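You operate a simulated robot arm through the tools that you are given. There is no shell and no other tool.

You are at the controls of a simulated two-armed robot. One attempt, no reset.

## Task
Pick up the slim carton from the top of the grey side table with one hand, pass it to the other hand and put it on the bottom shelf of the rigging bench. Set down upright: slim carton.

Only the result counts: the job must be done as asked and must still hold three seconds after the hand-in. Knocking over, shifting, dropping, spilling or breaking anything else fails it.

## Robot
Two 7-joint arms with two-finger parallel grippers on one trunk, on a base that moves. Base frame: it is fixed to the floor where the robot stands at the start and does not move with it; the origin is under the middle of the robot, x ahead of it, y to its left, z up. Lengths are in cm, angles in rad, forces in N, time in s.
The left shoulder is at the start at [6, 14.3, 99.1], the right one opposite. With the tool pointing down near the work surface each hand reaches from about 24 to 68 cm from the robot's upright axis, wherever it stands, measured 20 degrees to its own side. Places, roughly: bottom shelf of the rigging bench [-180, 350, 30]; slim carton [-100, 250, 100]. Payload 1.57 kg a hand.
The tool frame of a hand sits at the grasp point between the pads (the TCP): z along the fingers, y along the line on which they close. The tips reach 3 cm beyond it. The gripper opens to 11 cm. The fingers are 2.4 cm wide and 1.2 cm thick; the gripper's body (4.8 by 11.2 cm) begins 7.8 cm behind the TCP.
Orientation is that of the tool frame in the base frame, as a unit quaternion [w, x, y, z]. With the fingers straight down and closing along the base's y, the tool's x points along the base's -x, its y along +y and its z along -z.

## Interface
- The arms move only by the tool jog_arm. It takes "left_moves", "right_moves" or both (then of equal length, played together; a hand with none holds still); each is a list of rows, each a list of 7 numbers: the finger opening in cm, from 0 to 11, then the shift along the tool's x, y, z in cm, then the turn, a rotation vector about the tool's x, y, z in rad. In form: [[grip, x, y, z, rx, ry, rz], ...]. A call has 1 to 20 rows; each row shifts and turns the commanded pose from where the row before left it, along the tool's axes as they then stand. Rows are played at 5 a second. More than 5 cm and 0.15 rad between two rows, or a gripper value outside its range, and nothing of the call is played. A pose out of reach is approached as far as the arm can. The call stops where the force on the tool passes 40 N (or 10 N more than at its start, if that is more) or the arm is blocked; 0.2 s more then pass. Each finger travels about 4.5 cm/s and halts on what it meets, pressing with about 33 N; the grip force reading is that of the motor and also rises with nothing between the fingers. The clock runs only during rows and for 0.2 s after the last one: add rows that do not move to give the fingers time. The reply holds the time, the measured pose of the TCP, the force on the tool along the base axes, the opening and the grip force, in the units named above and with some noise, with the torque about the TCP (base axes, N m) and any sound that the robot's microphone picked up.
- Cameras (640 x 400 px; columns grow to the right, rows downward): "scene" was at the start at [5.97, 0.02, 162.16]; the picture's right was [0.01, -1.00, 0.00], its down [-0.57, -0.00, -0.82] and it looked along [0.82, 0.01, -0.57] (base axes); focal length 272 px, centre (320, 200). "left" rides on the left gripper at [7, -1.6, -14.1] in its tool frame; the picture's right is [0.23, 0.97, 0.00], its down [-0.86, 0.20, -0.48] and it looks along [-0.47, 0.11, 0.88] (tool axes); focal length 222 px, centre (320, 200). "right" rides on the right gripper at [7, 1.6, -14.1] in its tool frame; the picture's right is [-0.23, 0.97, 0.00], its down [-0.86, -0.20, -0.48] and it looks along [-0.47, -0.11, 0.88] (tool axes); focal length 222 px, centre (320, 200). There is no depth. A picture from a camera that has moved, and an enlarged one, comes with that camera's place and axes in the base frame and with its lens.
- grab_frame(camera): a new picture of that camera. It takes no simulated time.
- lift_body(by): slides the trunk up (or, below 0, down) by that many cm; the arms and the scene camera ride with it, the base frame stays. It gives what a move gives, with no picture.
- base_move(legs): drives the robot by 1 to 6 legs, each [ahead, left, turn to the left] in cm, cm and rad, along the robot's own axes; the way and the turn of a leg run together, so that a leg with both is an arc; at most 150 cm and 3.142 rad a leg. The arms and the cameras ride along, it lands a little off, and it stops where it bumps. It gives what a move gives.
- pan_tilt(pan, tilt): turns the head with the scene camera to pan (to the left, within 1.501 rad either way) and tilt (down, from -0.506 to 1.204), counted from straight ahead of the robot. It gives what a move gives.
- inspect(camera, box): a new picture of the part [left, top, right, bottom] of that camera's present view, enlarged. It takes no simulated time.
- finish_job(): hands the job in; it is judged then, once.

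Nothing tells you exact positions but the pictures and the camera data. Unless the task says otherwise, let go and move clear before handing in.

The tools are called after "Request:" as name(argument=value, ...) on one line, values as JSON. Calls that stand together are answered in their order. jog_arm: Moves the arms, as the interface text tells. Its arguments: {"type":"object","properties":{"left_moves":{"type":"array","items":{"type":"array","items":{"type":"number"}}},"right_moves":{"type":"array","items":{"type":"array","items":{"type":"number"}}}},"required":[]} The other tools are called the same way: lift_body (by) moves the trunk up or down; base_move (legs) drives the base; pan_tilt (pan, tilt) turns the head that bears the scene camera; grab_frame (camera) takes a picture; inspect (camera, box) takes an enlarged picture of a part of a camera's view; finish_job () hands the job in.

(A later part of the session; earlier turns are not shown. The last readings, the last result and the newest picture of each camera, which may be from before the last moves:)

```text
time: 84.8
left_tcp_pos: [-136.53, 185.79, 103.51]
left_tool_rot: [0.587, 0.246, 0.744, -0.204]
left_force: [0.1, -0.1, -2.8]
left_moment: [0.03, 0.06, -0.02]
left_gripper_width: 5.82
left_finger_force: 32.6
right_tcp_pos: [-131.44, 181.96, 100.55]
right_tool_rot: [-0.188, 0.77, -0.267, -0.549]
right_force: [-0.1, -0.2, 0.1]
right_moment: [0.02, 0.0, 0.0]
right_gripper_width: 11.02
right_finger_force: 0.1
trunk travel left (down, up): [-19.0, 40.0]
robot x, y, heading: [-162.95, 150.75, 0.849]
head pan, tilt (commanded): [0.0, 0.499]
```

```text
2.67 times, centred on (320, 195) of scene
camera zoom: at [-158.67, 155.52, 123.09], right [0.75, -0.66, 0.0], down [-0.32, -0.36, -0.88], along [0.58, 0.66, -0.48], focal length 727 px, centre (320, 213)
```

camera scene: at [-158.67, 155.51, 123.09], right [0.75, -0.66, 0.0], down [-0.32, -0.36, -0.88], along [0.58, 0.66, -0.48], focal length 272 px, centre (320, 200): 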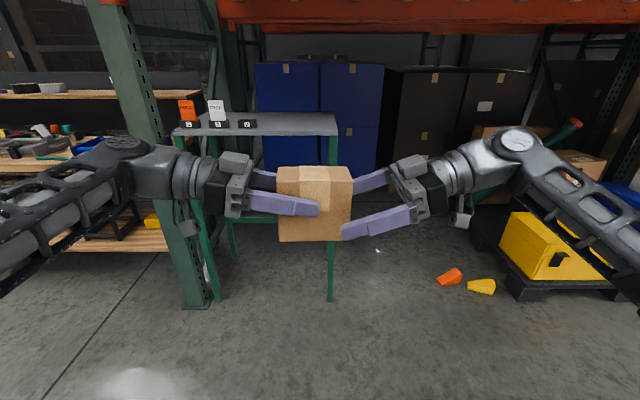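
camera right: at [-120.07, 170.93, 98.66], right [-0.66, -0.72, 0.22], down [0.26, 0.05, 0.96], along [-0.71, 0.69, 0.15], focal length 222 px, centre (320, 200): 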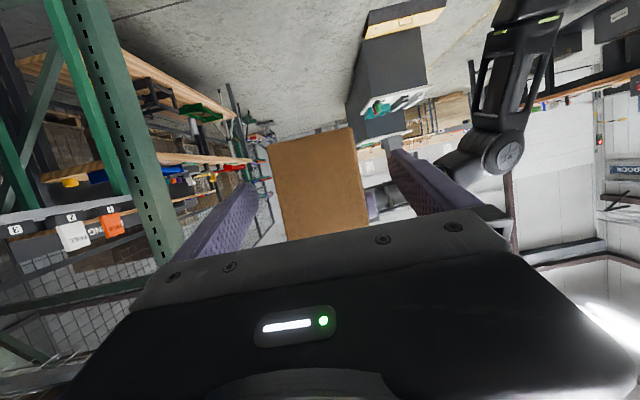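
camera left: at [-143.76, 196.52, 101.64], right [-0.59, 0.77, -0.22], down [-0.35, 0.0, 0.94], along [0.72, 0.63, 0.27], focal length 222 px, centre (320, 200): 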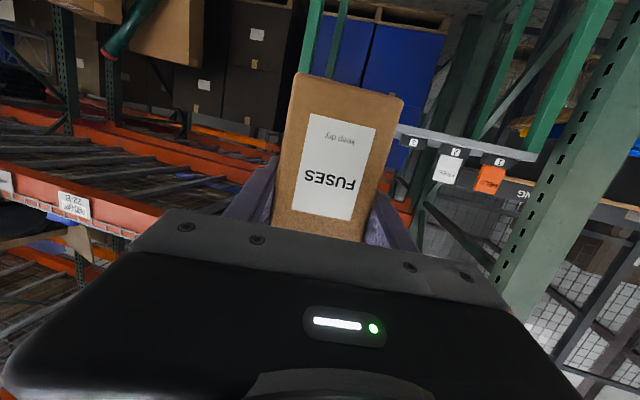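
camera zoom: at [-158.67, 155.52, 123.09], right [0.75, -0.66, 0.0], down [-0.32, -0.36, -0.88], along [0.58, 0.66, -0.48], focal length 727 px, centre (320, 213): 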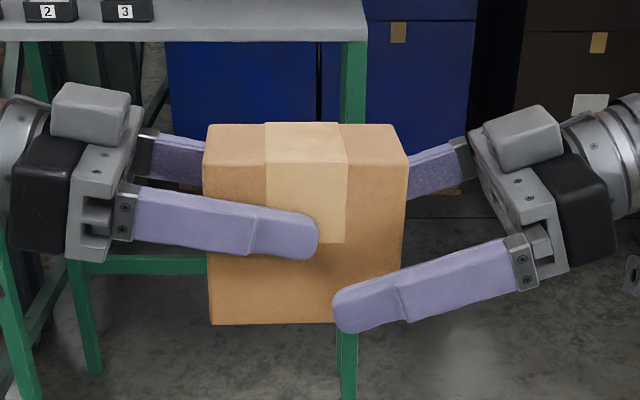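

Right fingers straddle the lower half. Advancing the last 2.3 cm, then closing the right gripper.

Request:
jog_arm(right_moves=[[11, 0, 0, 0.8, 0, 0, 0], [11, 0, 0, 0.8, 0, 0, 0], [11, 0, 0, 0.7, 0, 0, 0], [11, 0, 0, 0, 0, 0, 0]])

Request:
inspect(camera="scene", box=[200, 120, 440, 270])

Request:
grab_frame(camera="right")

Request:
grab_frame(camera="left")

```text
time: 85.8
left_tcp_pos: [-136.65, 185.76, 103.51]
left_tool_rot: [0.587, 0.245, 0.744, -0.204]
left_force: [-0.1, -0.2, -2.5]
left_moment: [0.05, 0.04, 0.03]
left_gripper_width: 5.77
left_finger_force: 32.6
right_tcp_pos: [-133.16, 183.22, 99.84]
right_tool_rot: [-0.187, 0.77, -0.266, -0.549]
right_force: [-0.4, -0.6, 0.1]
right_moment: [0.0, -0.01, 0.0]
right_gripper_width: 11.01
right_finger_force: 0.2
trunk travel left (down, up): [-19.0, 40.0]
robot x, y, heading: [-163.06, 150.83, 0.853]
head pan, tilt (commanded): [0.0, 0.499]
```

```text
2.67 times, centred on (320, 195) of scene
camera zoom: at [-158.67, 155.52, 123.09], right [0.75, -0.66, 0.0], down [-0.32, -0.36, -0.88], along [0.58, 0.66, -0.48], focal length 727 px, centre (320, 213)
```

zoom: 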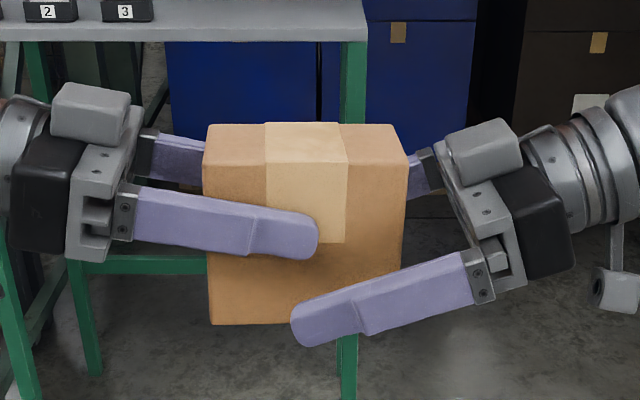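

```text
taken
camera right: at [-121.81, 172.26, 97.91], right [-0.66, -0.72, 0.22], down [0.26, 0.05, 0.96], along [-0.71, 0.69, 0.15], focal length 222 px, centre (320, 200)
```

right: 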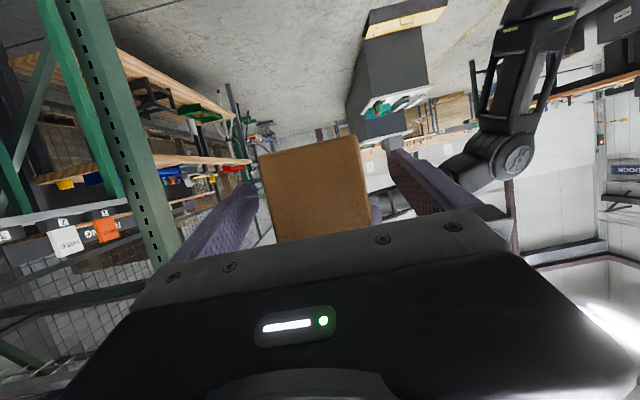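

```text
taken
camera left: at [-149.95, 193.67, 100.02], right [0.54, 0.8, -0.24], down [-0.09, 0.33, 0.94], along [0.83, -0.49, 0.25], focal length 222 px, centre (320, 200)
```

left: 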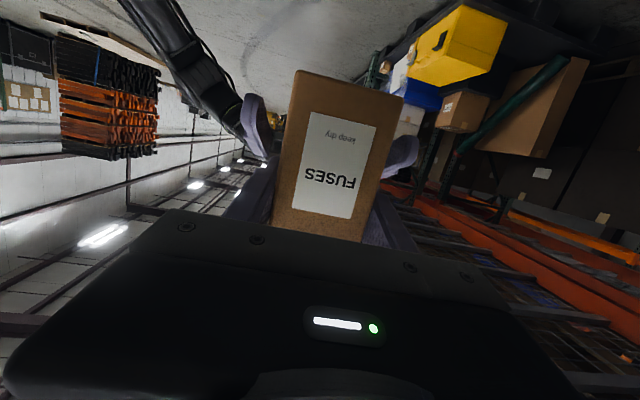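

Geometry shows the right fingers ~3 cm above the base and clear beneath the left fingertips. I'll lower the carton half a centimetre more, then close the right gripper.

Request:
jog_arm(left_moves=[[2, 0.25, 0, 0.06, 0, 0, 0], [2, 0.25, 0, 0.06, 0, 0, 0], [2, 0, 0, 0, 0, 0, 0], [2, 0, 0, 0, 0, 0, 0], [2, 0, 0, 0, 0, 0, 0], [2, 0, 0, 0, 0, 0, 0], [2, 0, 0, 0, 0, 0, 0], [2, 0, 0, 0, 0, 0, 0], [2, 0, 0, 0, 0, 0, 0]], right_moves=[[11, 0, 0, 0, 0, 0, 0], [11, 0, 0, 0, 0, 0, 0], [11, 0, 0, 0, 0, 0, 0], [9, 0, 0, 0, 0, 0, 0], [7, 0, 0, 0, 0, 0, 0], [5, 0, 0, 0, 0, 0, 0], [3, 0, 0, 0, 0, 0, 0], [2, 0, 0, 0, 0, 0, 0], [2, 0, 0, 0, 0, 0, 0]])

Request:
inspect(camera="scene", box=[200, 120, 440, 270])

Request:
grab_frame(camera="right")

```text
time: 87.8
left_tcp_pos: [-136.71, 185.83, 103.0]
left_tool_rot: [0.587, 0.245, 0.744, -0.203]
left_force: [0.1, 5.2, -3.2]
left_moment: [0.63, -0.4, -1.01]
left_gripper_width: 5.76
left_finger_force: 32.6
right_tcp_pos: [-133.21, 183.19, 99.89]
right_tool_rot: [-0.188, 0.769, -0.266, -0.549]
right_force: [-0.9, -4.5, 0.9]
right_moment: [-0.45, 0.41, 1.23]
right_gripper_width: 5.85
right_finger_force: 32.9
trunk travel left (down, up): [-19.0, 40.0]
robot x, y, heading: [-162.53, 151.08, 0.847]
head pan, tilt (commanded): [0.0, 0.499]
```

```text
2.67 times, centred on (320, 195) of scene
camera zoom: at [-158.67, 155.52, 123.09], right [0.75, -0.66, 0.0], down [-0.32, -0.36, -0.88], along [0.58, 0.66, -0.48], focal length 727 px, centre (320, 213)
```

zoom: 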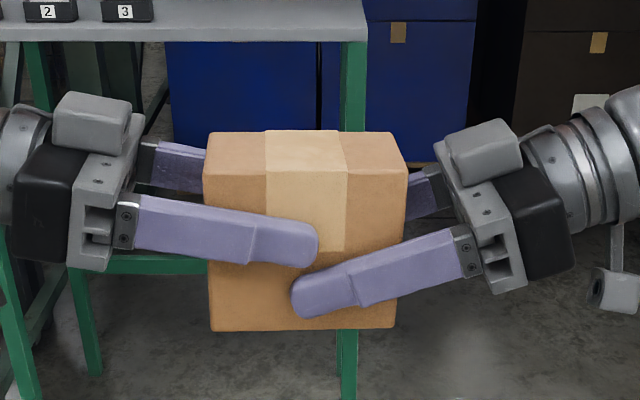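

```text
taken
camera right: at [-121.83, 172.24, 97.91], right [-0.66, -0.72, 0.22], down [0.26, 0.06, 0.96], along [-0.71, 0.69, 0.15], focal length 222 px, centre (320, 200)
```

right: 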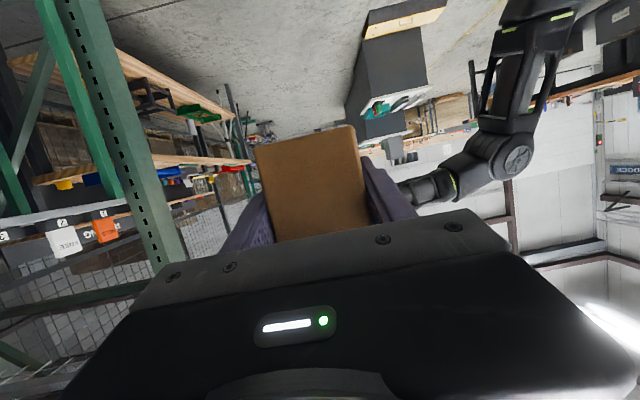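

Both hands hold the carton. Releasing the left gripper now while the right holds.

Request:
jog_arm(left_moves=[[6.5, 0, 0, 0, 0, 0, 0], [8, 0, 0, 0, 0, 0, 0], [9.5, 0, 0, 0, 0, 0, 0], [11, 0, 0, 0, 0, 0, 0], [11, 0, 0, 0, 0, 0, 0], [11, 0, 0, 0, 0, 0, 0]], right_moves=[[2, 0, 0, 0, 0, 0, 0], [2, 0, 0, 0, 0, 0, 0], [2, 0, 0, 0, 0, 0, 0], [2, 0, 0, 0, 0, 0, 0], [2, 0, 0, 0, 0, 0, 0], [2, 0, 0, 0, 0, 0, 0]])

Request:
inspect(camera="scene", box=[200, 120, 440, 270])

Request:
grab_frame(camera="left")

```text
time: 89.2
left_tcp_pos: [-136.7, 185.74, 102.98]
left_tool_rot: [0.587, 0.245, 0.744, -0.204]
left_force: [0.1, 0.3, -1.1]
left_moment: [-0.01, 0.03, -0.02]
left_gripper_width: 10.98
left_finger_force: 0.1
right_tcp_pos: [-133.21, 183.18, 99.8]
right_tool_rot: [-0.187, 0.77, -0.266, -0.549]
right_force: [-0.1, 0.0, -0.2]
right_moment: [-0.05, -0.03, -0.01]
right_gripper_width: 5.8
right_finger_force: 33.0
trunk travel left (down, up): [-19.0, 40.0]
robot x, y, heading: [-162.67, 150.6, 0.849]
head pan, tilt (commanded): [0.0, 0.499]
```

```text
2.67 times, centred on (320, 195) of scene
camera zoom: at [-158.67, 155.52, 123.09], right [0.75, -0.66, 0.0], down [-0.32, -0.36, -0.88], along [0.58, 0.66, -0.48], focal length 727 px, centre (320, 213)
```

zoom: 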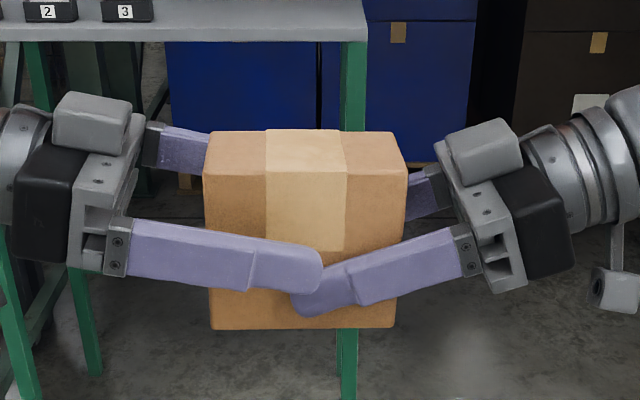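

```text
taken
camera left: at [-149.95, 193.66, 99.51], right [0.54, 0.8, -0.24], down [-0.09, 0.33, 0.94], along [0.83, -0.49, 0.25], focal length 222 px, centre (320, 200)
```

left: 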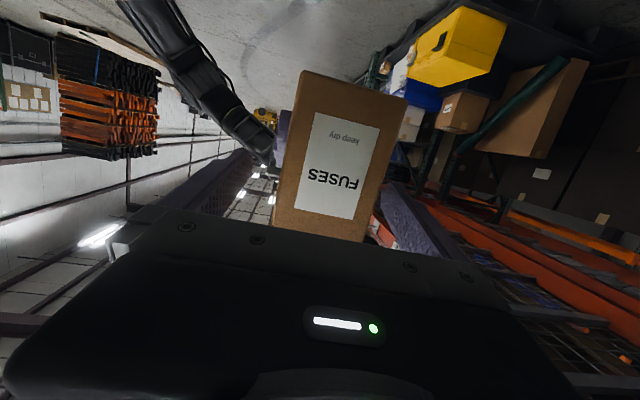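

The right hand has it. Withdrawing the left hand straight back.

Request:
jog_arm(left_moves=[[11, 0, 0, -0.8, 0, 0, 0], [11, 0, 0, -1.2, 0, 0, 0], [11, 0, 0, -1.5, 0, 0, 0], [11, 0, 0, -1.5, 0, 0, 0], [11, 0, 0, -1.5, 0, 0, 0], [11, 0, 0, -1.5, 0, 0, 0], [11, 0, 0, -1.5, 0, 0, 0], [11, 0, 0, -1.5, 0, 0, 0], [11, 0, 0, 0, 0, 0, 0]])

Request:
grab_frame(camera="scene")

Request:
grab_frame(camera="left")

```text
time: 91.2
left_tcp_pos: [-144.15, 191.28, 105.46]
left_tool_rot: [0.587, 0.245, 0.744, -0.204]
left_force: [0.2, -0.1, 0.2]
left_moment: [0.01, -0.02, 0.0]
left_gripper_width: 11.01
left_finger_force: 0.2
left hand out of reach, approached as far as the arm can: row 2, 3
right_tcp_pos: [-133.08, 183.18, 99.84]
right_tool_rot: [-0.188, 0.77, -0.267, -0.548]
right_force: [0.0, 0.4, 0.4]
right_moment: [-0.06, -0.07, -0.03]
right_gripper_width: 5.76
right_finger_force: 32.6
trunk travel left (down, up): [-19.0, 40.0]
robot x, y, heading: [-163.2, 151.41, 0.849]
head pan, tilt (commanded): [0.0, 0.499]
```

```text
taken
camera scene: at [-158.68, 155.53, 123.09], right [0.75, -0.66, 0.0], down [-0.32, -0.36, -0.88], along [0.58, 0.66, -0.48], focal length 272 px, centre (320, 200)
```

scene: 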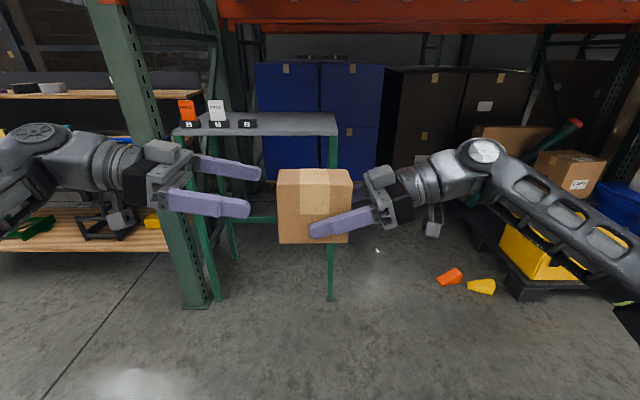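

```text
taken
camera left: at [-157.47, 199.06, 101.96], right [0.54, 0.8, -0.24], down [-0.09, 0.34, 0.94], along [0.83, -0.49, 0.25], focal length 222 px, centre (320, 200)
```

left: 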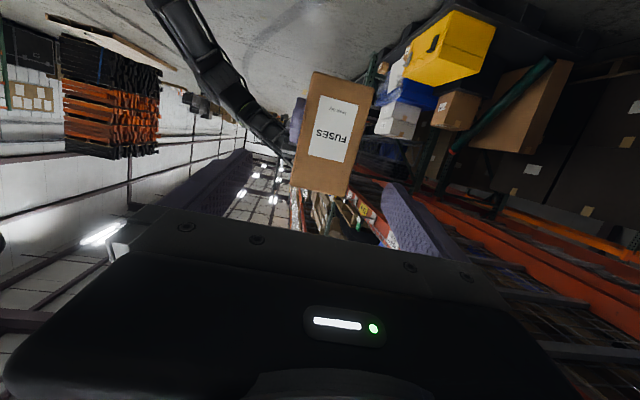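

Handover complete. Now a good look at the bench's bottom shelf by panning the head left.

Request:
pan_tilt(pan=0.75, tilt=0.45)

Request:
grab_frame(camera="scene")

```text
time: 92.3
left_tcp_pos: [-144.16, 191.22, 105.46]
left_tool_rot: [0.587, 0.245, 0.744, -0.204]
left_force: [-0.2, -0.2, -1.0]
left_moment: [-0.02, -0.01, 0.0]
left_gripper_width: 11.01
left_finger_force: 0.1
right_tcp_pos: [-133.16, 183.24, 99.76]
right_tool_rot: [-0.188, 0.769, -0.266, -0.55]
right_force: [-0.1, -0.5, 0.7]
right_moment: [-0.04, -0.05, -0.03]
right_gripper_width: 5.77
right_finger_force: 32.6
trunk travel left (down, up): [-19.0, 40.0]
robot x, y, heading: [-162.86, 151.27, 0.848]
head pan, tilt (commanded): [0.75, 0.45]
```

```text
taken
camera scene: at [-164.94, 157.88, 123.53], right [1.0, 0.03, 0.0], down [0.01, -0.44, -0.9], along [-0.03, 0.9, -0.44], focal length 272 px, centre (320, 200)
```

scene: 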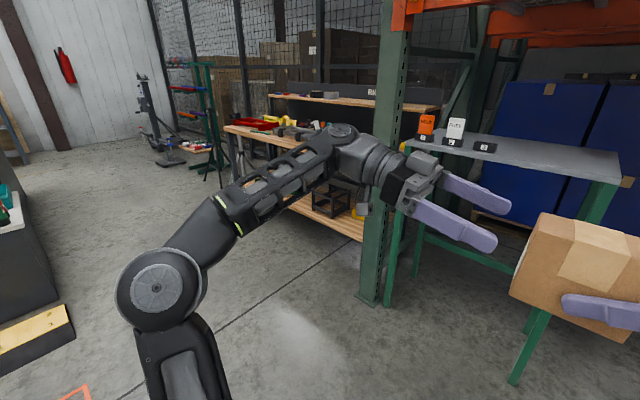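

The bench's bottom shelf is to my left past the rack post, with a free gap between the green crate and the black frame. First I'll stow the left arm out of the way, pointing forward on my left side.

Request:
jog_arm(left_moves=[[11, 0.25, -0.11, -1.04, -0.133, -0.002, -0.0314], [11, 0.25, 0.04, -1.05, -0.133, -0.002, -0.0314], [11, 0.24, 0.19, -1.03, -0.133, -0.002, -0.0314], [11, 0.24, 0.33, -1.0, -0.133, -0.002, -0.0314], [11, 0.22, 0.47, -0.94, -0.133, -0.002, -0.0314], [11, 0.21, 0.6, -0.87, -0.133, -0.002, -0.0314], [11, 0.19, 0.71, -0.79, -0.133, -0.002, -0.0314], [11, 0.16, 0.82, -0.69, -0.133, -0.002, -0.0314], [11, 0.14, 0.91, -0.57, -0.133, -0.002, -0.0314], [11, 0.11, 0.98, -0.45, -0.133, -0.002, -0.0314], [11, 0.07, 1.03, -0.31, -0.133, -0.002, -0.0314], [11, 0, 0, 0, 0, 0, 0]])

Request:
grab_frame(camera="scene")

```text
time: 94.9
left_tcp_pos: [-154.21, 197.36, 105.26]
left_tool_rot: [0.566, -0.33, 0.712, 0.252]
left_force: [-0.6, -0.5, -0.2]
left_moment: [0.02, -0.02, -0.01]
left_gripper_width: 11.01
left_finger_force: 0.1
right_tcp_pos: [-132.95, 183.22, 99.77]
right_tool_rot: [-0.187, 0.77, -0.266, -0.549]
right_force: [0.4, -0.1, -0.6]
right_moment: [-0.02, -0.01, -0.01]
right_gripper_width: 5.81
right_finger_force: 33.5
trunk travel left (down, up): [-19.0, 40.0]
robot x, y, heading: [-163.16, 150.85, 0.855]
head pan, tilt (commanded): [0.75, 0.45]
```

```text
taken
camera scene: at [-164.94, 157.86, 123.53], right [1.0, 0.03, 0.0], down [0.01, -0.43, -0.9], along [-0.03, 0.9, -0.44], focal length 272 px, centre (320, 200)
```

scene: 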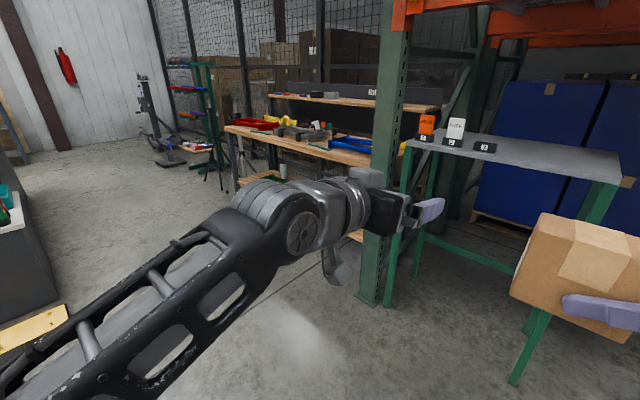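

Left arm stowed. Now swinging the right hand (with carton) outward and forward in a smooth arc.

Request:
jog_arm(right_moves=[[2, 0.49, -1.99, -1.43, 0.0946, 0, 0.0325], [2, 0.42, -2.13, -1.23, 0.0946, 0, 0.0325], [2, 0.35, -2.25, -1.02, 0.0946, 0, 0.0325], [2, 0.28, -2.35, -0.81, 0.0946, 0, 0.0325], [2, 0.2, -2.42, -0.59, 0.0946, 0, 0.0325], [2, 0.12, -2.47, -0.35, 0.0946, 0, 0.0325], [2, -0.1, -0.99, 0.3, 0.1041, 0, 0.0358], [2, -0.14, -0.95, 0.4, 0.1041, 0, 0.0358], [2, -0.17, -0.9, 0.5, 0.1041, 0, 0.0358], [2, -0.2, -0.84, 0.59, 0.1041, 0, 0.0358], [2, -0.23, -0.77, 0.67, 0.1041, 0, 0.0358], [2, -0.26, -0.68, 0.75, 0.1041, 0, 0.0358], [2, -0.28, -0.59, 0.81, 0.1041, 0, 0.0358], [2, -0.3, -0.49, 0.87, 0.1041, 0, 0.0358], [2, 0, 0, 0, 0, 0, 0]])

Request:
pan_tilt(pan=0.0, tilt=0.5)

Request:
grab_frame(camera="scene")

Request:
grab_frame(camera="right")

```text
time: 98.1
left_tcp_pos: [-154.19, 197.4, 105.29]
left_tool_rot: [0.567, -0.33, 0.712, 0.251]
left_force: [0.0, 0.1, 0.4]
left_moment: [0.0, -0.04, -0.01]
left_gripper_width: 11.0
left_finger_force: 0.0
right_tcp_pos: [-111.9, 191.78, 99.82]
right_tool_rot: [0.509, -0.391, 0.715, 0.276]
right_force: [-0.8, 0.9, -0.7]
right_moment: [-0.04, 0.05, -0.01]
right_gripper_width: 5.79
right_finger_force: 33.3
trunk travel left (down, up): [-19.0, 40.0]
robot x, y, heading: [-162.9, 151.06, 0.849]
head pan, tilt (commanded): [0.75, 0.45]
```

```text
time: 99.2
left_tcp_pos: [-154.21, 197.32, 105.34]
left_tool_rot: [0.567, -0.33, 0.712, 0.251]
left_force: [-0.4, 0.8, 0.0]
left_moment: [0.02, 0.03, -0.01]
left_gripper_width: 11.01
left_finger_force: 0.0
right_tcp_pos: [-111.89, 191.75, 99.78]
right_tool_rot: [0.509, -0.391, 0.716, 0.277]
right_force: [0.5, 0.5, -0.1]
right_moment: [-0.06, 0.04, 0.04]
right_gripper_width: 5.81
right_finger_force: 32.9
trunk travel left (down, up): [-19.0, 40.0]
robot x, y, heading: [-162.67, 150.64, 0.848]
head pan, tilt (commanded): [0.0, 0.499]
```

```text
taken
camera scene: at [-158.67, 155.53, 123.09], right [0.75, -0.66, 0.0], down [-0.32, -0.36, -0.88], along [0.58, 0.66, -0.48], focal length 272 px, centre (320, 200)
```

scene: 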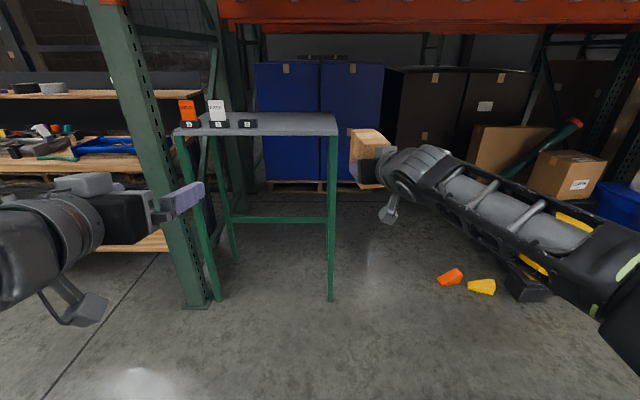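

```text
taken
camera right: at [-121.66, 179.54, 97.9], right [-0.78, 0.59, 0.21], down [0.07, -0.25, 0.97], along [0.62, 0.77, 0.15], focal length 222 px, centre (320, 200)
```

right: 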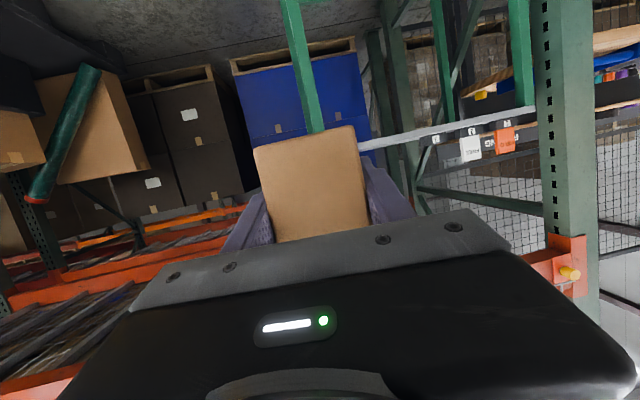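

Right hand now points forward with the carton secure and the elbow out. Driving left along the aisle toward the bench, keeping clear of the rack post.

Request:
base_move(legs=[[15, 0, 0], [0, 100, 0]])

Request:
pan_tilt(pan=0.35, tilt=0.5)

Request:
grab_frame(camera="scene")

```text
time: 105.4
left_tcp_pos: [-219.51, 275.04, 105.33]
left_tool_rot: [0.567, -0.329, 0.712, 0.25]
left_force: [-0.3, -0.9, -0.2]
left_moment: [0.0, -0.02, 0.02]
left_gripper_width: 10.98
left_finger_force: 0.1
right_tcp_pos: [-177.15, 269.34, 99.81]
right_tool_rot: [0.51, -0.389, 0.716, 0.276]
right_force: [-0.6, 0.4, -2.8]
right_moment: [-0.03, 0.04, 0.03]
right_gripper_width: 5.79
right_finger_force: 32.5
trunk travel left (down, up): [-19.0, 40.0]
robot x, y, heading: [-228.55, 228.52, 0.846]
head pan, tilt (commanded): [0.0, 0.499]
```

```text
time: 106.2
left_tcp_pos: [-219.41, 275.02, 105.33]
left_tool_rot: [0.568, -0.328, 0.712, 0.25]
left_force: [0.1, 0.2, 0.4]
left_moment: [-0.02, 0.02, 0.02]
left_gripper_width: 11.0
left_finger_force: 0.1
right_tcp_pos: [-177.02, 269.27, 99.78]
right_tool_rot: [0.509, -0.389, 0.716, 0.275]
right_force: [0.5, -0.1, -2.5]
right_moment: [-0.05, 0.03, 0.0]
right_gripper_width: 5.78
right_finger_force: 32.5
trunk travel left (down, up): [-19.0, 40.0]
robot x, y, heading: [-228.24, 228.67, 0.848]
head pan, tilt (commanded): [0.351, 0.499]
```

```text
taken
camera scene: at [-226.74, 234.87, 123.09], right [0.93, -0.37, 0.0], down [-0.18, -0.45, -0.88], along [0.32, 0.82, -0.48], focal length 272 px, centre (320, 200)
```

scene: 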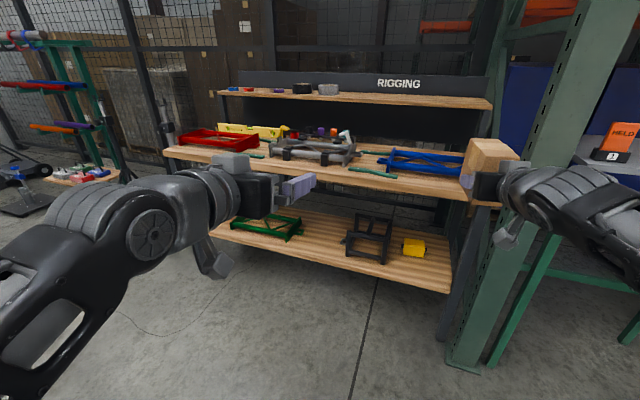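

The bench is in full view: bottom shelf with green crate, black frame and small yellow box; there's a clear gap between crate and frame. Zooming in for measurement.

Request:
inspect(camera="scene", box=[200, 190, 460, 310])

Request:
inspect(camera="scene", box=[150, 60, 520, 220])

```text
2.46 times, centred on (330, 250) of scene
camera zoom: at [-226.74, 234.87, 123.09], right [0.93, -0.37, 0.0], down [-0.18, -0.45, -0.88], along [0.32, 0.82, -0.48], focal length 671 px, centre (295, 77)
```

zoom: 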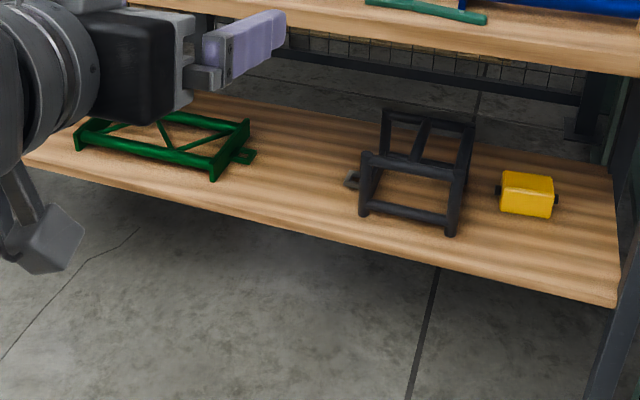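

```text
1.73 times, centred on (335, 140) of scene
camera zoom: at [-226.74, 234.87, 123.09], right [0.93, -0.37, 0.0], down [-0.18, -0.45, -0.88], along [0.32, 0.82, -0.48], focal length 471 px, centre (294, 304)
```

zoom: 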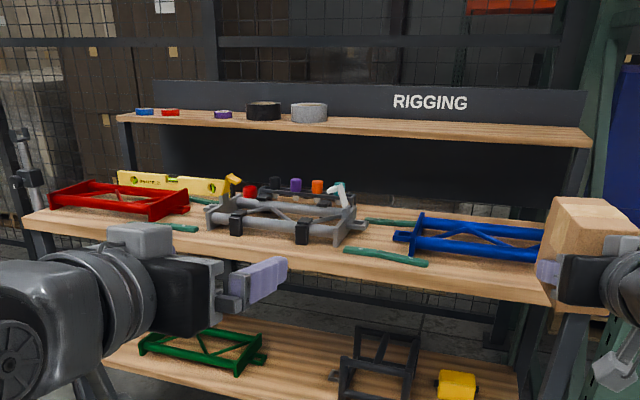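

I measure the free gap at roughly u-centre between crate and frame, shelf height ≈30–32, front edge ~128 cm from my row origin, and the worktop at z≈76 above. I'll lower the trunk fully here in the open aisle, then lower the right hand in stages.

Request:
lift_body(by=-19)

Request:
jog_arm(right_moves=[[2, 2.36, 0, 0.82, 0, 0, 0], [2, 2.36, 0, 0.82, 0, 0, 0], [2, 2.36, 0, 0.82, 0, 0, 0], [2, 2.36, 0, 0.82, 0, 0, 0], [2, 2.36, 0, 0.82, 0, 0, 0], [2, 2.36, 0, 0.82, 0, 0, 0], [2, 0, 0, 0, 0, 0, 0]])

Request:
pan_tilt(pan=-0.1, tilt=0.6)

Request:
grab_frame(camera="scene")

```text
time: 108.3
left_tcp_pos: [-219.54, 275.06, 86.37]
left_tool_rot: [0.567, -0.329, 0.713, 0.25]
left_force: [-0.6, -0.2, -1.0]
left_moment: [0.0, 0.01, 0.01]
left_gripper_width: 11.0
left_finger_force: 0.0
right_tcp_pos: [-177.01, 269.32, 80.79]
right_tool_rot: [0.51, -0.389, 0.716, 0.276]
right_force: [-0.9, 0.8, -3.7]
right_moment: [-0.02, 0.01, -0.01]
right_gripper_width: 5.78
right_finger_force: 33.4
trunk travel left (down, up): [0.0, 59.0]
robot x, y, heading: [-228.27, 228.45, 0.844]
head pan, tilt (commanded): [0.351, 0.499]
```

```text
time: 109.9
left_tcp_pos: [-219.49, 274.97, 86.25]
left_tool_rot: [0.568, -0.328, 0.712, 0.25]
left_force: [-0.4, -0.5, -0.2]
left_moment: [-0.01, 0.0, 0.03]
left_gripper_width: 10.99
left_finger_force: 0.0
right_tcp_pos: [-177.1, 269.32, 65.78]
right_tool_rot: [0.51, -0.389, 0.716, 0.276]
right_force: [0.1, -0.6, -3.0]
right_moment: [-0.05, 0.04, -0.02]
right_gripper_width: 5.78
right_finger_force: 33.2
trunk travel left (down, up): [0.0, 59.0]
robot x, y, heading: [-227.96, 228.72, 0.844]
head pan, tilt (commanded): [0.351, 0.499]
```

```text
time: 110.8
left_tcp_pos: [-219.34, 275.14, 86.34]
left_tool_rot: [0.567, -0.329, 0.713, 0.25]
left_force: [0.4, 0.0, -0.4]
left_moment: [0.02, 0.0, 0.0]
left_gripper_width: 11.01
left_finger_force: 0.0
right_tcp_pos: [-177.05, 269.32, 65.81]
right_tool_rot: [0.51, -0.388, 0.717, 0.275]
right_force: [0.0, -0.6, -3.0]
right_moment: [-0.01, 0.02, -0.02]
right_gripper_width: 5.77
right_finger_force: 33.0
trunk travel left (down, up): [0.0, 59.0]
robot x, y, heading: [-228.21, 228.56, 0.845]
head pan, tilt (commanded): [-0.099, 0.6]
```

```text
taken
camera scene: at [-223.59, 232.41, 103.18], right [0.68, -0.73, 0.0], down [-0.41, -0.38, -0.83], along [0.61, 0.56, -0.56], focal length 272 px, centre (320, 200)
```

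scene: 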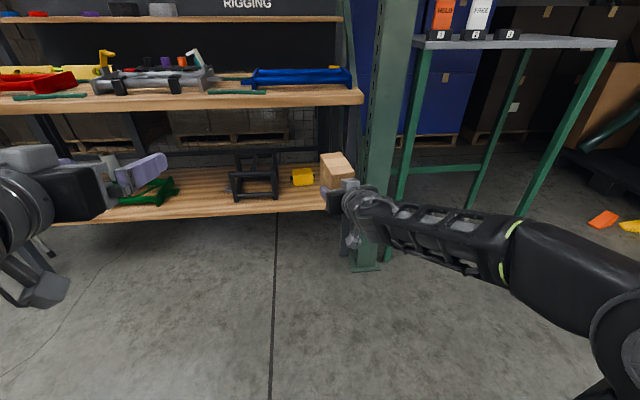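

Smooth so far. Continuing to lower the right hand.

Request:
jog_arm(right_moves=[[2, 2.36, 0, 0.82, 0, 0, 0], [2, 2.36, 0, 0.82, 0, 0, 0], [2, 2.36, 0, 0.82, 0, 0, 0], [2, 2.36, 0, 0.82, 0, 0, 0], [2, 2.36, 0, 0.82, 0, 0, 0], [2, 2.36, 0, 0.82, 0, 0, 0], [2, 0, 0, 0, 0, 0, 0]])

Request:
grab_frame(camera="scene")

```text
time: 112.4
left_tcp_pos: [-219.43, 275.09, 86.43]
left_tool_rot: [0.567, -0.329, 0.712, 0.25]
left_force: [1.2, -0.3, 0.2]
left_moment: [0.02, -0.01, 0.02]
left_gripper_width: 11.01
left_finger_force: 0.1
right_tcp_pos: [-177.05, 269.19, 50.77]
right_tool_rot: [0.51, -0.388, 0.717, 0.275]
right_force: [-0.4, -0.3, -2.4]
right_moment: [-0.05, 0.06, -0.02]
right_gripper_width: 5.8
right_finger_force: 32.8
trunk travel left (down, up): [0.0, 59.0]
robot x, y, heading: [-228.18, 228.77, 0.846]
head pan, tilt (commanded): [-0.099, 0.6]
```

```text
taken
camera scene: at [-223.58, 232.4, 103.18], right [0.68, -0.73, 0.0], down [-0.42, -0.38, -0.82], along [0.61, 0.56, -0.57], focal length 272 px, centre (320, 200)
```

scene: 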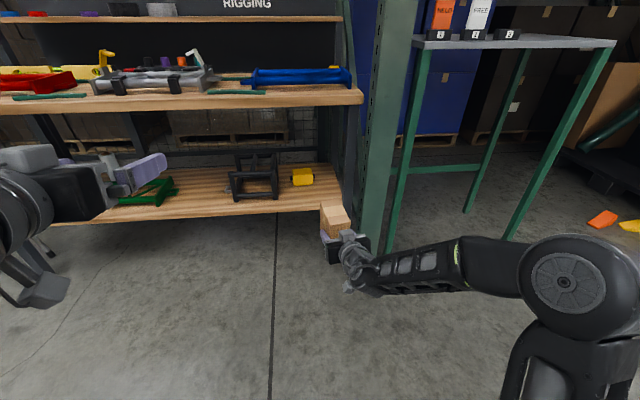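

Request:
jog_arm(right_moves=[[2, 2.36, 0, 0.82, 0, 0, 0], [2, 2.36, 0, 0.82, 0, 0, 0], [2, 2.36, 0, 0.82, 0, 0, 0], [2, 2.36, 0, 0.82, 0, 0, 0], [2, 0, 0, 0, 0, 0, 0]])

Request:
grab_frame(camera="scene")

Request:
grab_frame(camera="right")

```text
time: 113.6
left_tcp_pos: [-219.37, 275.08, 86.39]
left_tool_rot: [0.568, -0.329, 0.712, 0.251]
left_force: [-0.4, -0.1, -0.3]
left_moment: [0.01, 0.0, -0.03]
left_gripper_width: 11.0
left_finger_force: 0.0
right_tcp_pos: [-176.98, 269.24, 43.78]
right_tool_rot: [0.51, -0.388, 0.717, 0.274]
right_force: [-0.1, -0.6, -2.5]
right_moment: [-0.06, -0.01, 0.01]
right_gripper_width: 5.78
right_finger_force: 33.4
right hand out of reach, approached as far as the arm can: row 3, 4
trunk travel left (down, up): [0.0, 59.0]
robot x, y, heading: [-228.42, 228.71, 0.841]
head pan, tilt (commanded): [-0.099, 0.6]
```

```text
taken
camera scene: at [-223.59, 232.39, 103.18], right [0.68, -0.74, 0.0], down [-0.42, -0.38, -0.82], along [0.61, 0.56, -0.57], focal length 272 px, centre (320, 200)
```

scene: 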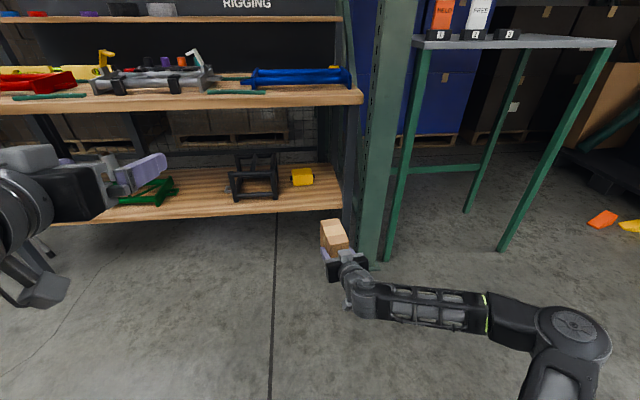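

```text
taken
camera right: at [-186.83, 256.95, 41.85], right [-0.77, 0.6, 0.21], down [0.07, -0.25, 0.97], along [0.63, 0.76, 0.15], focal length 222 px, centre (320, 200)
```

right: 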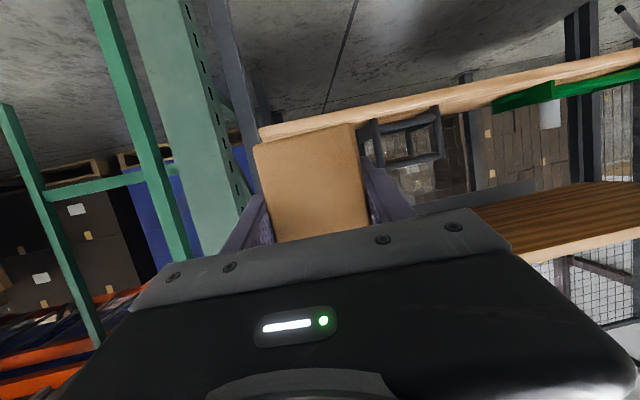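

Reached z≈43.8 before the arm hit a limit; I need about 34. I'll try small further steps to see whether the arm reconfigures.

Request:
jog_arm(right_moves=[[2, 0.945, 0, 0.328, 0, 0, 0], [2, 0.945, 0, 0.328, 0, 0, 0], [2, 0.945, 0, 0.328, 0, 0, 0], [2, 0.945, 0, 0.328, 0, 0, 0], [2, 0, 0, 0, 0, 0, 0]])

Request:
grab_frame(camera="scene")

```text
time: 114.8
left_tcp_pos: [-219.56, 274.95, 86.28]
left_tool_rot: [0.567, -0.329, 0.713, 0.25]
left_force: [0.3, 0.4, 0.4]
left_moment: [0.0, 0.01, 0.0]
left_gripper_width: 11.01
left_finger_force: 0.0
right_tcp_pos: [-176.95, 269.27, 43.73]
right_tool_rot: [0.509, -0.389, 0.716, 0.275]
right_force: [-0.1, -0.5, -3.2]
right_moment: [-0.03, 0.0, -0.03]
right_gripper_width: 5.81
right_finger_force: 33.2
right hand out of reach, approached as far as the arm can: row 1, 2, 3, 4
trunk travel left (down, up): [0.0, 59.0]
robot x, y, heading: [-228.28, 228.65, 0.845]
head pan, tilt (commanded): [-0.099, 0.6]
```

```text
taken
camera scene: at [-223.58, 232.4, 103.18], right [0.68, -0.73, 0.0], down [-0.42, -0.38, -0.82], along [0.61, 0.56, -0.57], focal length 272 px, centre (320, 200)
```

scene: 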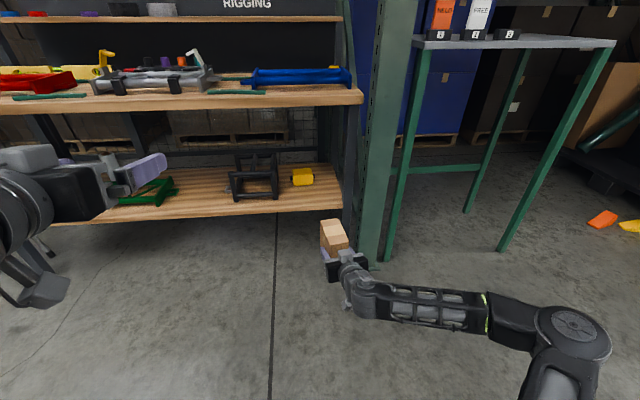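

Stuck at this reach. I'll try extending further forward and lowering from there (free space ahead is clear).

Request:
jog_arm(right_moves=[[2, -0.656, 0, 1.89, 0, 0, 0], [2, -0.656, 0, 1.89, 0, 0, 0], [2, -0.656, 0, 1.89, 0, 0, 0], [2, -0.656, 0, 1.89, 0, 0, 0], [2, 1.42, 0, 0.49, 0, 0, 0], [2, 1.42, 0, 0.49, 0, 0, 0], [2, 1.42, 0, 0.49, 0, 0, 0], [2, 1.42, 0, 0.49, 0, 0, 0], [2, 0, 0, 0, 0, 0, 0]])

Request:
grab_frame(camera="scene")

```text
time: 116.8
left_tcp_pos: [-219.41, 275.04, 86.43]
left_tool_rot: [0.567, -0.329, 0.713, 0.25]
left_force: [0.9, -0.7, -0.1]
left_moment: [-0.03, 0.0, 0.01]
left_gripper_width: 11.01
left_finger_force: 0.0
right_tcp_pos: [-172.12, 275.74, 41.73]
right_tool_rot: [0.509, -0.389, 0.717, 0.274]
right_force: [0.2, 0.3, -3.1]
right_moment: [-0.04, 0.0, -0.03]
right_gripper_width: 5.77
right_finger_force: 33.1
right hand out of reach, approached as far as the arm can: row 6, 7, 8
trunk travel left (down, up): [0.0, 59.0]
robot x, y, heading: [-228.27, 228.46, 0.846]
head pan, tilt (commanded): [-0.099, 0.6]
```

```text
taken
camera scene: at [-223.58, 232.4, 103.18], right [0.68, -0.73, 0.0], down [-0.42, -0.38, -0.82], along [0.61, 0.56, -0.57], focal length 272 px, centre (320, 200)
```

scene: 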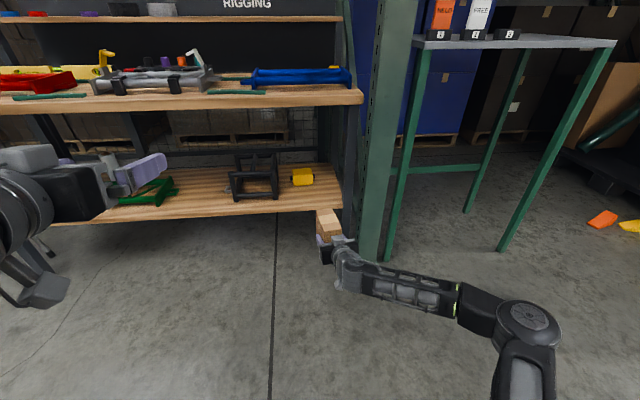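

Only a small gain. The elbow-out configuration can't get low enough, but an elbow-up one should. I'll tip the hand nose-down temporarily, lower it, and then level it again so the arm settles elbow-up — all in the open aisle.

Request:
jog_arm(right_moves=[[2, 0, 0, 0, 0, 0.12, 0], [2, 0, 0, 0, 0, 0.12, 0], [2, 0, 0, 0, 0, 0.12, 0], [2, 0, 0, 0, 0, 0.12, 0], [2, 0, 0, 0, 0, 0.12, 0], [2, 1.2, 0, 1.6, 0, 0, 0], [2, 1.2, 0, 1.6, 0, 0, 0], [2, 0, 0, 0, 0, 0, 0]])

Request:
grab_frame(camera="scene")

Request:
grab_frame(camera="right")

```text
time: 118.6
left_tcp_pos: [-219.47, 275.1, 86.29]
left_tool_rot: [0.567, -0.329, 0.712, 0.251]
left_force: [-0.3, -0.2, 0.1]
left_moment: [-0.02, 0.0, -0.05]
left_gripper_width: 10.99
left_finger_force: 0.1
right_tcp_pos: [-172.23, 275.8, 37.78]
right_tool_rot: [0.275, -0.453, 0.835, 0.148]
right_force: [0.1, 0.3, -2.7]
right_moment: [-0.06, 0.04, 0.02]
right_gripper_width: 5.81
right_finger_force: 33.2
trunk travel left (down, up): [0.0, 59.0]
robot x, y, heading: [-228.19, 228.84, 0.843]
head pan, tilt (commanded): [-0.099, 0.6]
```

```text
taken
camera scene: at [-223.58, 232.4, 103.18], right [0.68, -0.73, 0.0], down [-0.42, -0.38, -0.82], along [0.61, 0.56, -0.57], focal length 272 px, centre (320, 200)
```

scene: 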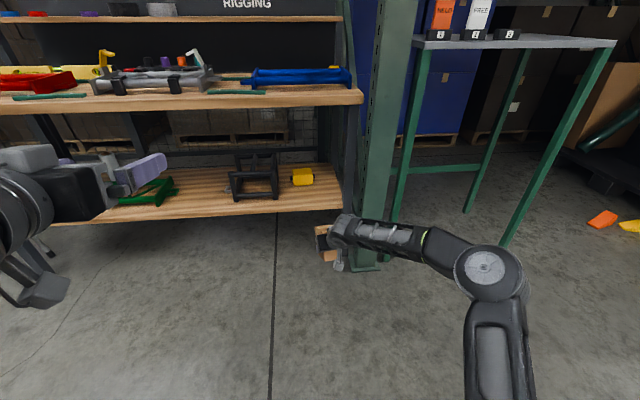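

```text
taken
camera right: at [-181.13, 264.87, 45.1], right [-0.72, 0.69, 0.13], down [0.39, 0.23, 0.89], along [0.58, 0.69, -0.43], focal length 222 px, centre (320, 200)
```

right: 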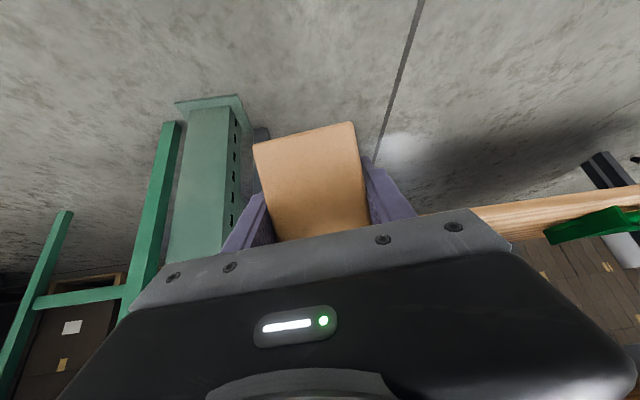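

Carton holds steady. Now levelling the hand back up at this lower height.

Request:
jog_arm(right_moves=[[2, 0, 0, 0, 0, -0.12, 0], [2, 0, 0, 0, 0, -0.12, 0], [2, 0, 0, 0, 0, -0.12, 0], [2, 0, 0, 0, 0, -0.12, 0], [2, 0, 0, 0, 0, -0.12, 0], [2, 0, 0, 0, 0, 0, 0]])

Request:
grab_frame(camera="scene")

```text
time: 120.0
left_tcp_pos: [-219.45, 275.09, 86.39]
left_tool_rot: [0.568, -0.328, 0.713, 0.25]
left_force: [-0.1, -0.9, 0.0]
left_moment: [-0.04, -0.02, 0.01]
left_gripper_width: 10.97
left_finger_force: 0.0
right_tcp_pos: [-172.0, 275.72, 37.84]
right_tool_rot: [0.488, -0.397, 0.732, 0.263]
right_force: [0.5, -0.1, -3.0]
right_moment: [-0.06, 0.05, 0.0]
right_gripper_width: 5.8
right_finger_force: 32.7
right hand out of reach, approached as far as the arm can: row 5
trunk travel left (down, up): [0.0, 59.0]
robot x, y, heading: [-228.42, 228.52, 0.843]
head pan, tilt (commanded): [-0.099, 0.6]
```

```text
taken
camera scene: at [-223.59, 232.4, 103.18], right [0.68, -0.73, 0.0], down [-0.42, -0.38, -0.82], along [0.61, 0.56, -0.57], focal length 272 px, centre (320, 200)
```

scene: 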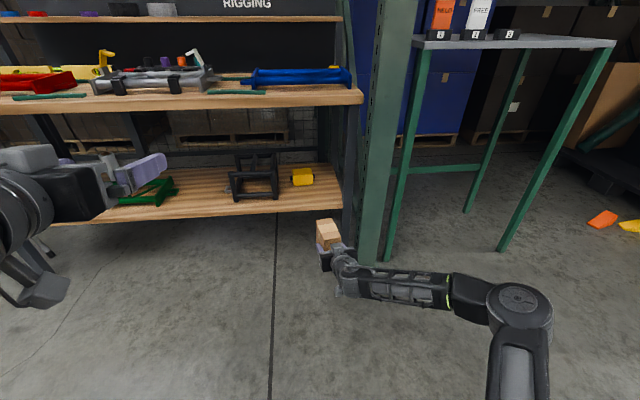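

At z≈37.8 the hand is only ~3° short of level for the carton. I'll test whether yawing the hand a bit more to the left frees the wrist further.

Request:
jog_arm(right_moves=[[2, 0, 0, 0, -0.12, 0, -0.05], [2, 0, 0, 0, -0.12, 0, -0.05], [2, 0, 0, 0, 0, -0.05, 0], [2, 1.4, 0, 0.5, 0, -0.03, 0], [2, 1.4, 0, 0.5, 0, -0.03, 0], [2, 0, 0, 0, 0, 0, 0]])

Request:
grab_frame(camera="scene")

```text
time: 121.4
left_tcp_pos: [-219.38, 275.02, 86.45]
left_tool_rot: [0.568, -0.329, 0.712, 0.251]
left_force: [-0.4, 0.3, 0.8]
left_moment: [0.0, -0.01, -0.03]
left_gripper_width: 11.0
left_finger_force: 0.0
right_tcp_pos: [-172.1, 275.7, 34.8]
right_tool_rot: [0.487, -0.469, 0.648, 0.351]
right_force: [-0.3, -0.2, -2.2]
right_moment: [-0.08, 0.0, 0.01]
right_gripper_width: 5.76
right_finger_force: 32.8
trunk travel left (down, up): [0.0, 59.0]
robot x, y, heading: [-228.03, 228.61, 0.838]
head pan, tilt (commanded): [-0.099, 0.6]
```

```text
taken
camera scene: at [-223.58, 232.4, 103.18], right [0.68, -0.73, 0.0], down [-0.42, -0.38, -0.82], along [0.61, 0.56, -0.57], focal length 272 px, centre (320, 200)
```

scene: 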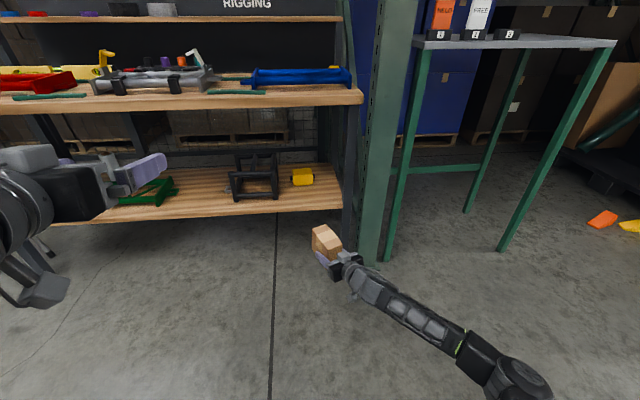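

Yawing the hand ~0.4 rad left freed the wrist completely (z 34.8 with nose only 16° down). I'll set the carton-level pitch (~20°), raise to a safe insertion height and check the carton's levelness.

Request:
jog_arm(right_moves=[[2, -1.44, 0, -0.42, 0, 0.065, 0], [2, -1.44, 0, -0.42, 0, 0, 0], [2, -1.44, 0, -0.42, 0, 0, 0], [2, 0, 0, 0, 0, 0, 0]])

Request:
inspect(camera="scene", box=[270, 190, 430, 290])

Request:
grab_frame(camera="right")

```text
time: 122.4
left_tcp_pos: [-219.47, 275.15, 86.34]
left_tool_rot: [0.567, -0.329, 0.713, 0.25]
left_force: [-0.4, 1.1, -0.3]
left_moment: [0.03, 0.01, -0.01]
left_gripper_width: 11.0
left_finger_force: 0.0
right_tcp_pos: [-172.2, 275.91, 39.41]
right_tool_rot: [0.465, -0.481, 0.664, 0.335]
right_force: [0.2, -0.4, -2.7]
right_moment: [-0.07, 0.03, 0.0]
right_gripper_width: 5.78
right_finger_force: 33.1
trunk travel left (down, up): [0.0, 59.0]
robot x, y, heading: [-228.39, 228.87, 0.845]
head pan, tilt (commanded): [-0.099, 0.6]
```

```text
4.00 times, centred on (350, 240) of scene
camera zoom: at [-223.58, 232.4, 103.18], right [0.68, -0.73, 0.0], down [-0.42, -0.38, -0.82], along [0.61, 0.56, -0.57], focal length 1090 px, centre (200, 40)
```

zoom: 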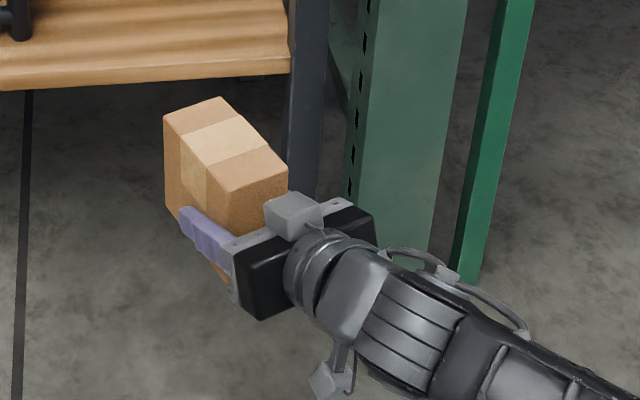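

```text
taken
camera right: at [-178.57, 261.49, 37.68], right [-0.9, 0.38, 0.21], down [0.14, -0.21, 0.97], along [0.41, 0.9, 0.14], focal length 222 px, centre (320, 200)
```

right: 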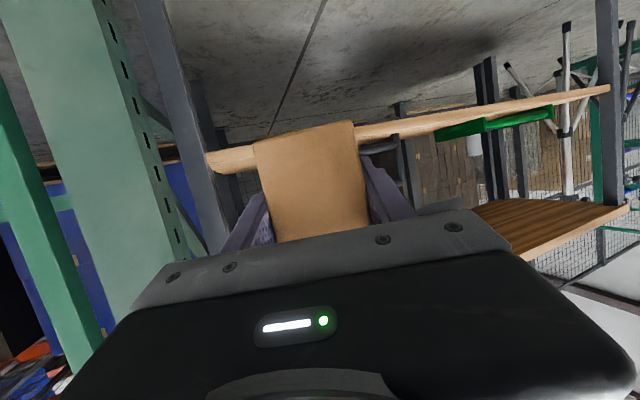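

The carton is level to within a couple of degrees. Before driving left I'll check the space on my left side (there was a station on the opposite side of the aisle).

Request:
pan_tilt(pan=1.35, tilt=0.6)

Request:
grab_frame(camera="scene")

```text
time: 124.0
left_tcp_pos: [-219.42, 275.05, 86.39]
left_tool_rot: [0.568, -0.329, 0.712, 0.251]
left_force: [-0.3, -0.5, 0.7]
left_moment: [0.0, 0.0, -0.02]
left_gripper_width: 11.02
left_finger_force: 0.1
right_tcp_pos: [-172.19, 275.87, 39.26]
right_tool_rot: [0.464, -0.481, 0.664, 0.335]
right_force: [0.1, 0.2, -2.9]
right_moment: [-0.08, 0.06, 0.0]
right_gripper_width: 5.79
right_finger_force: 33.5
trunk travel left (down, up): [0.0, 59.0]
robot x, y, heading: [-228.29, 228.36, 0.843]
head pan, tilt (commanded): [1.349, 0.6]
```

```text
taken
camera scene: at [-235.23, 233.59, 103.18], right [0.81, 0.58, 0.0], down [0.33, -0.46, -0.83], along [-0.48, 0.67, -0.56], focal length 272 px, centre (320, 200)
```

scene: 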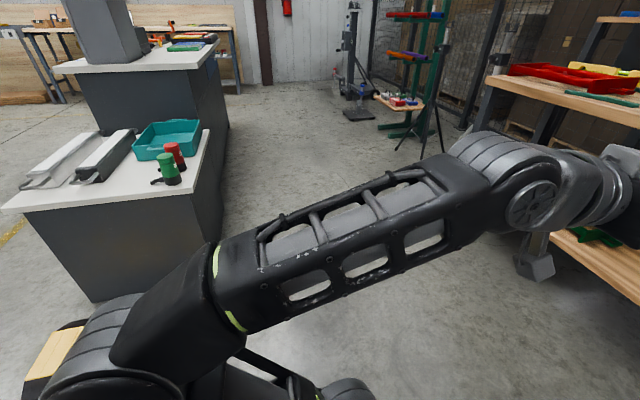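

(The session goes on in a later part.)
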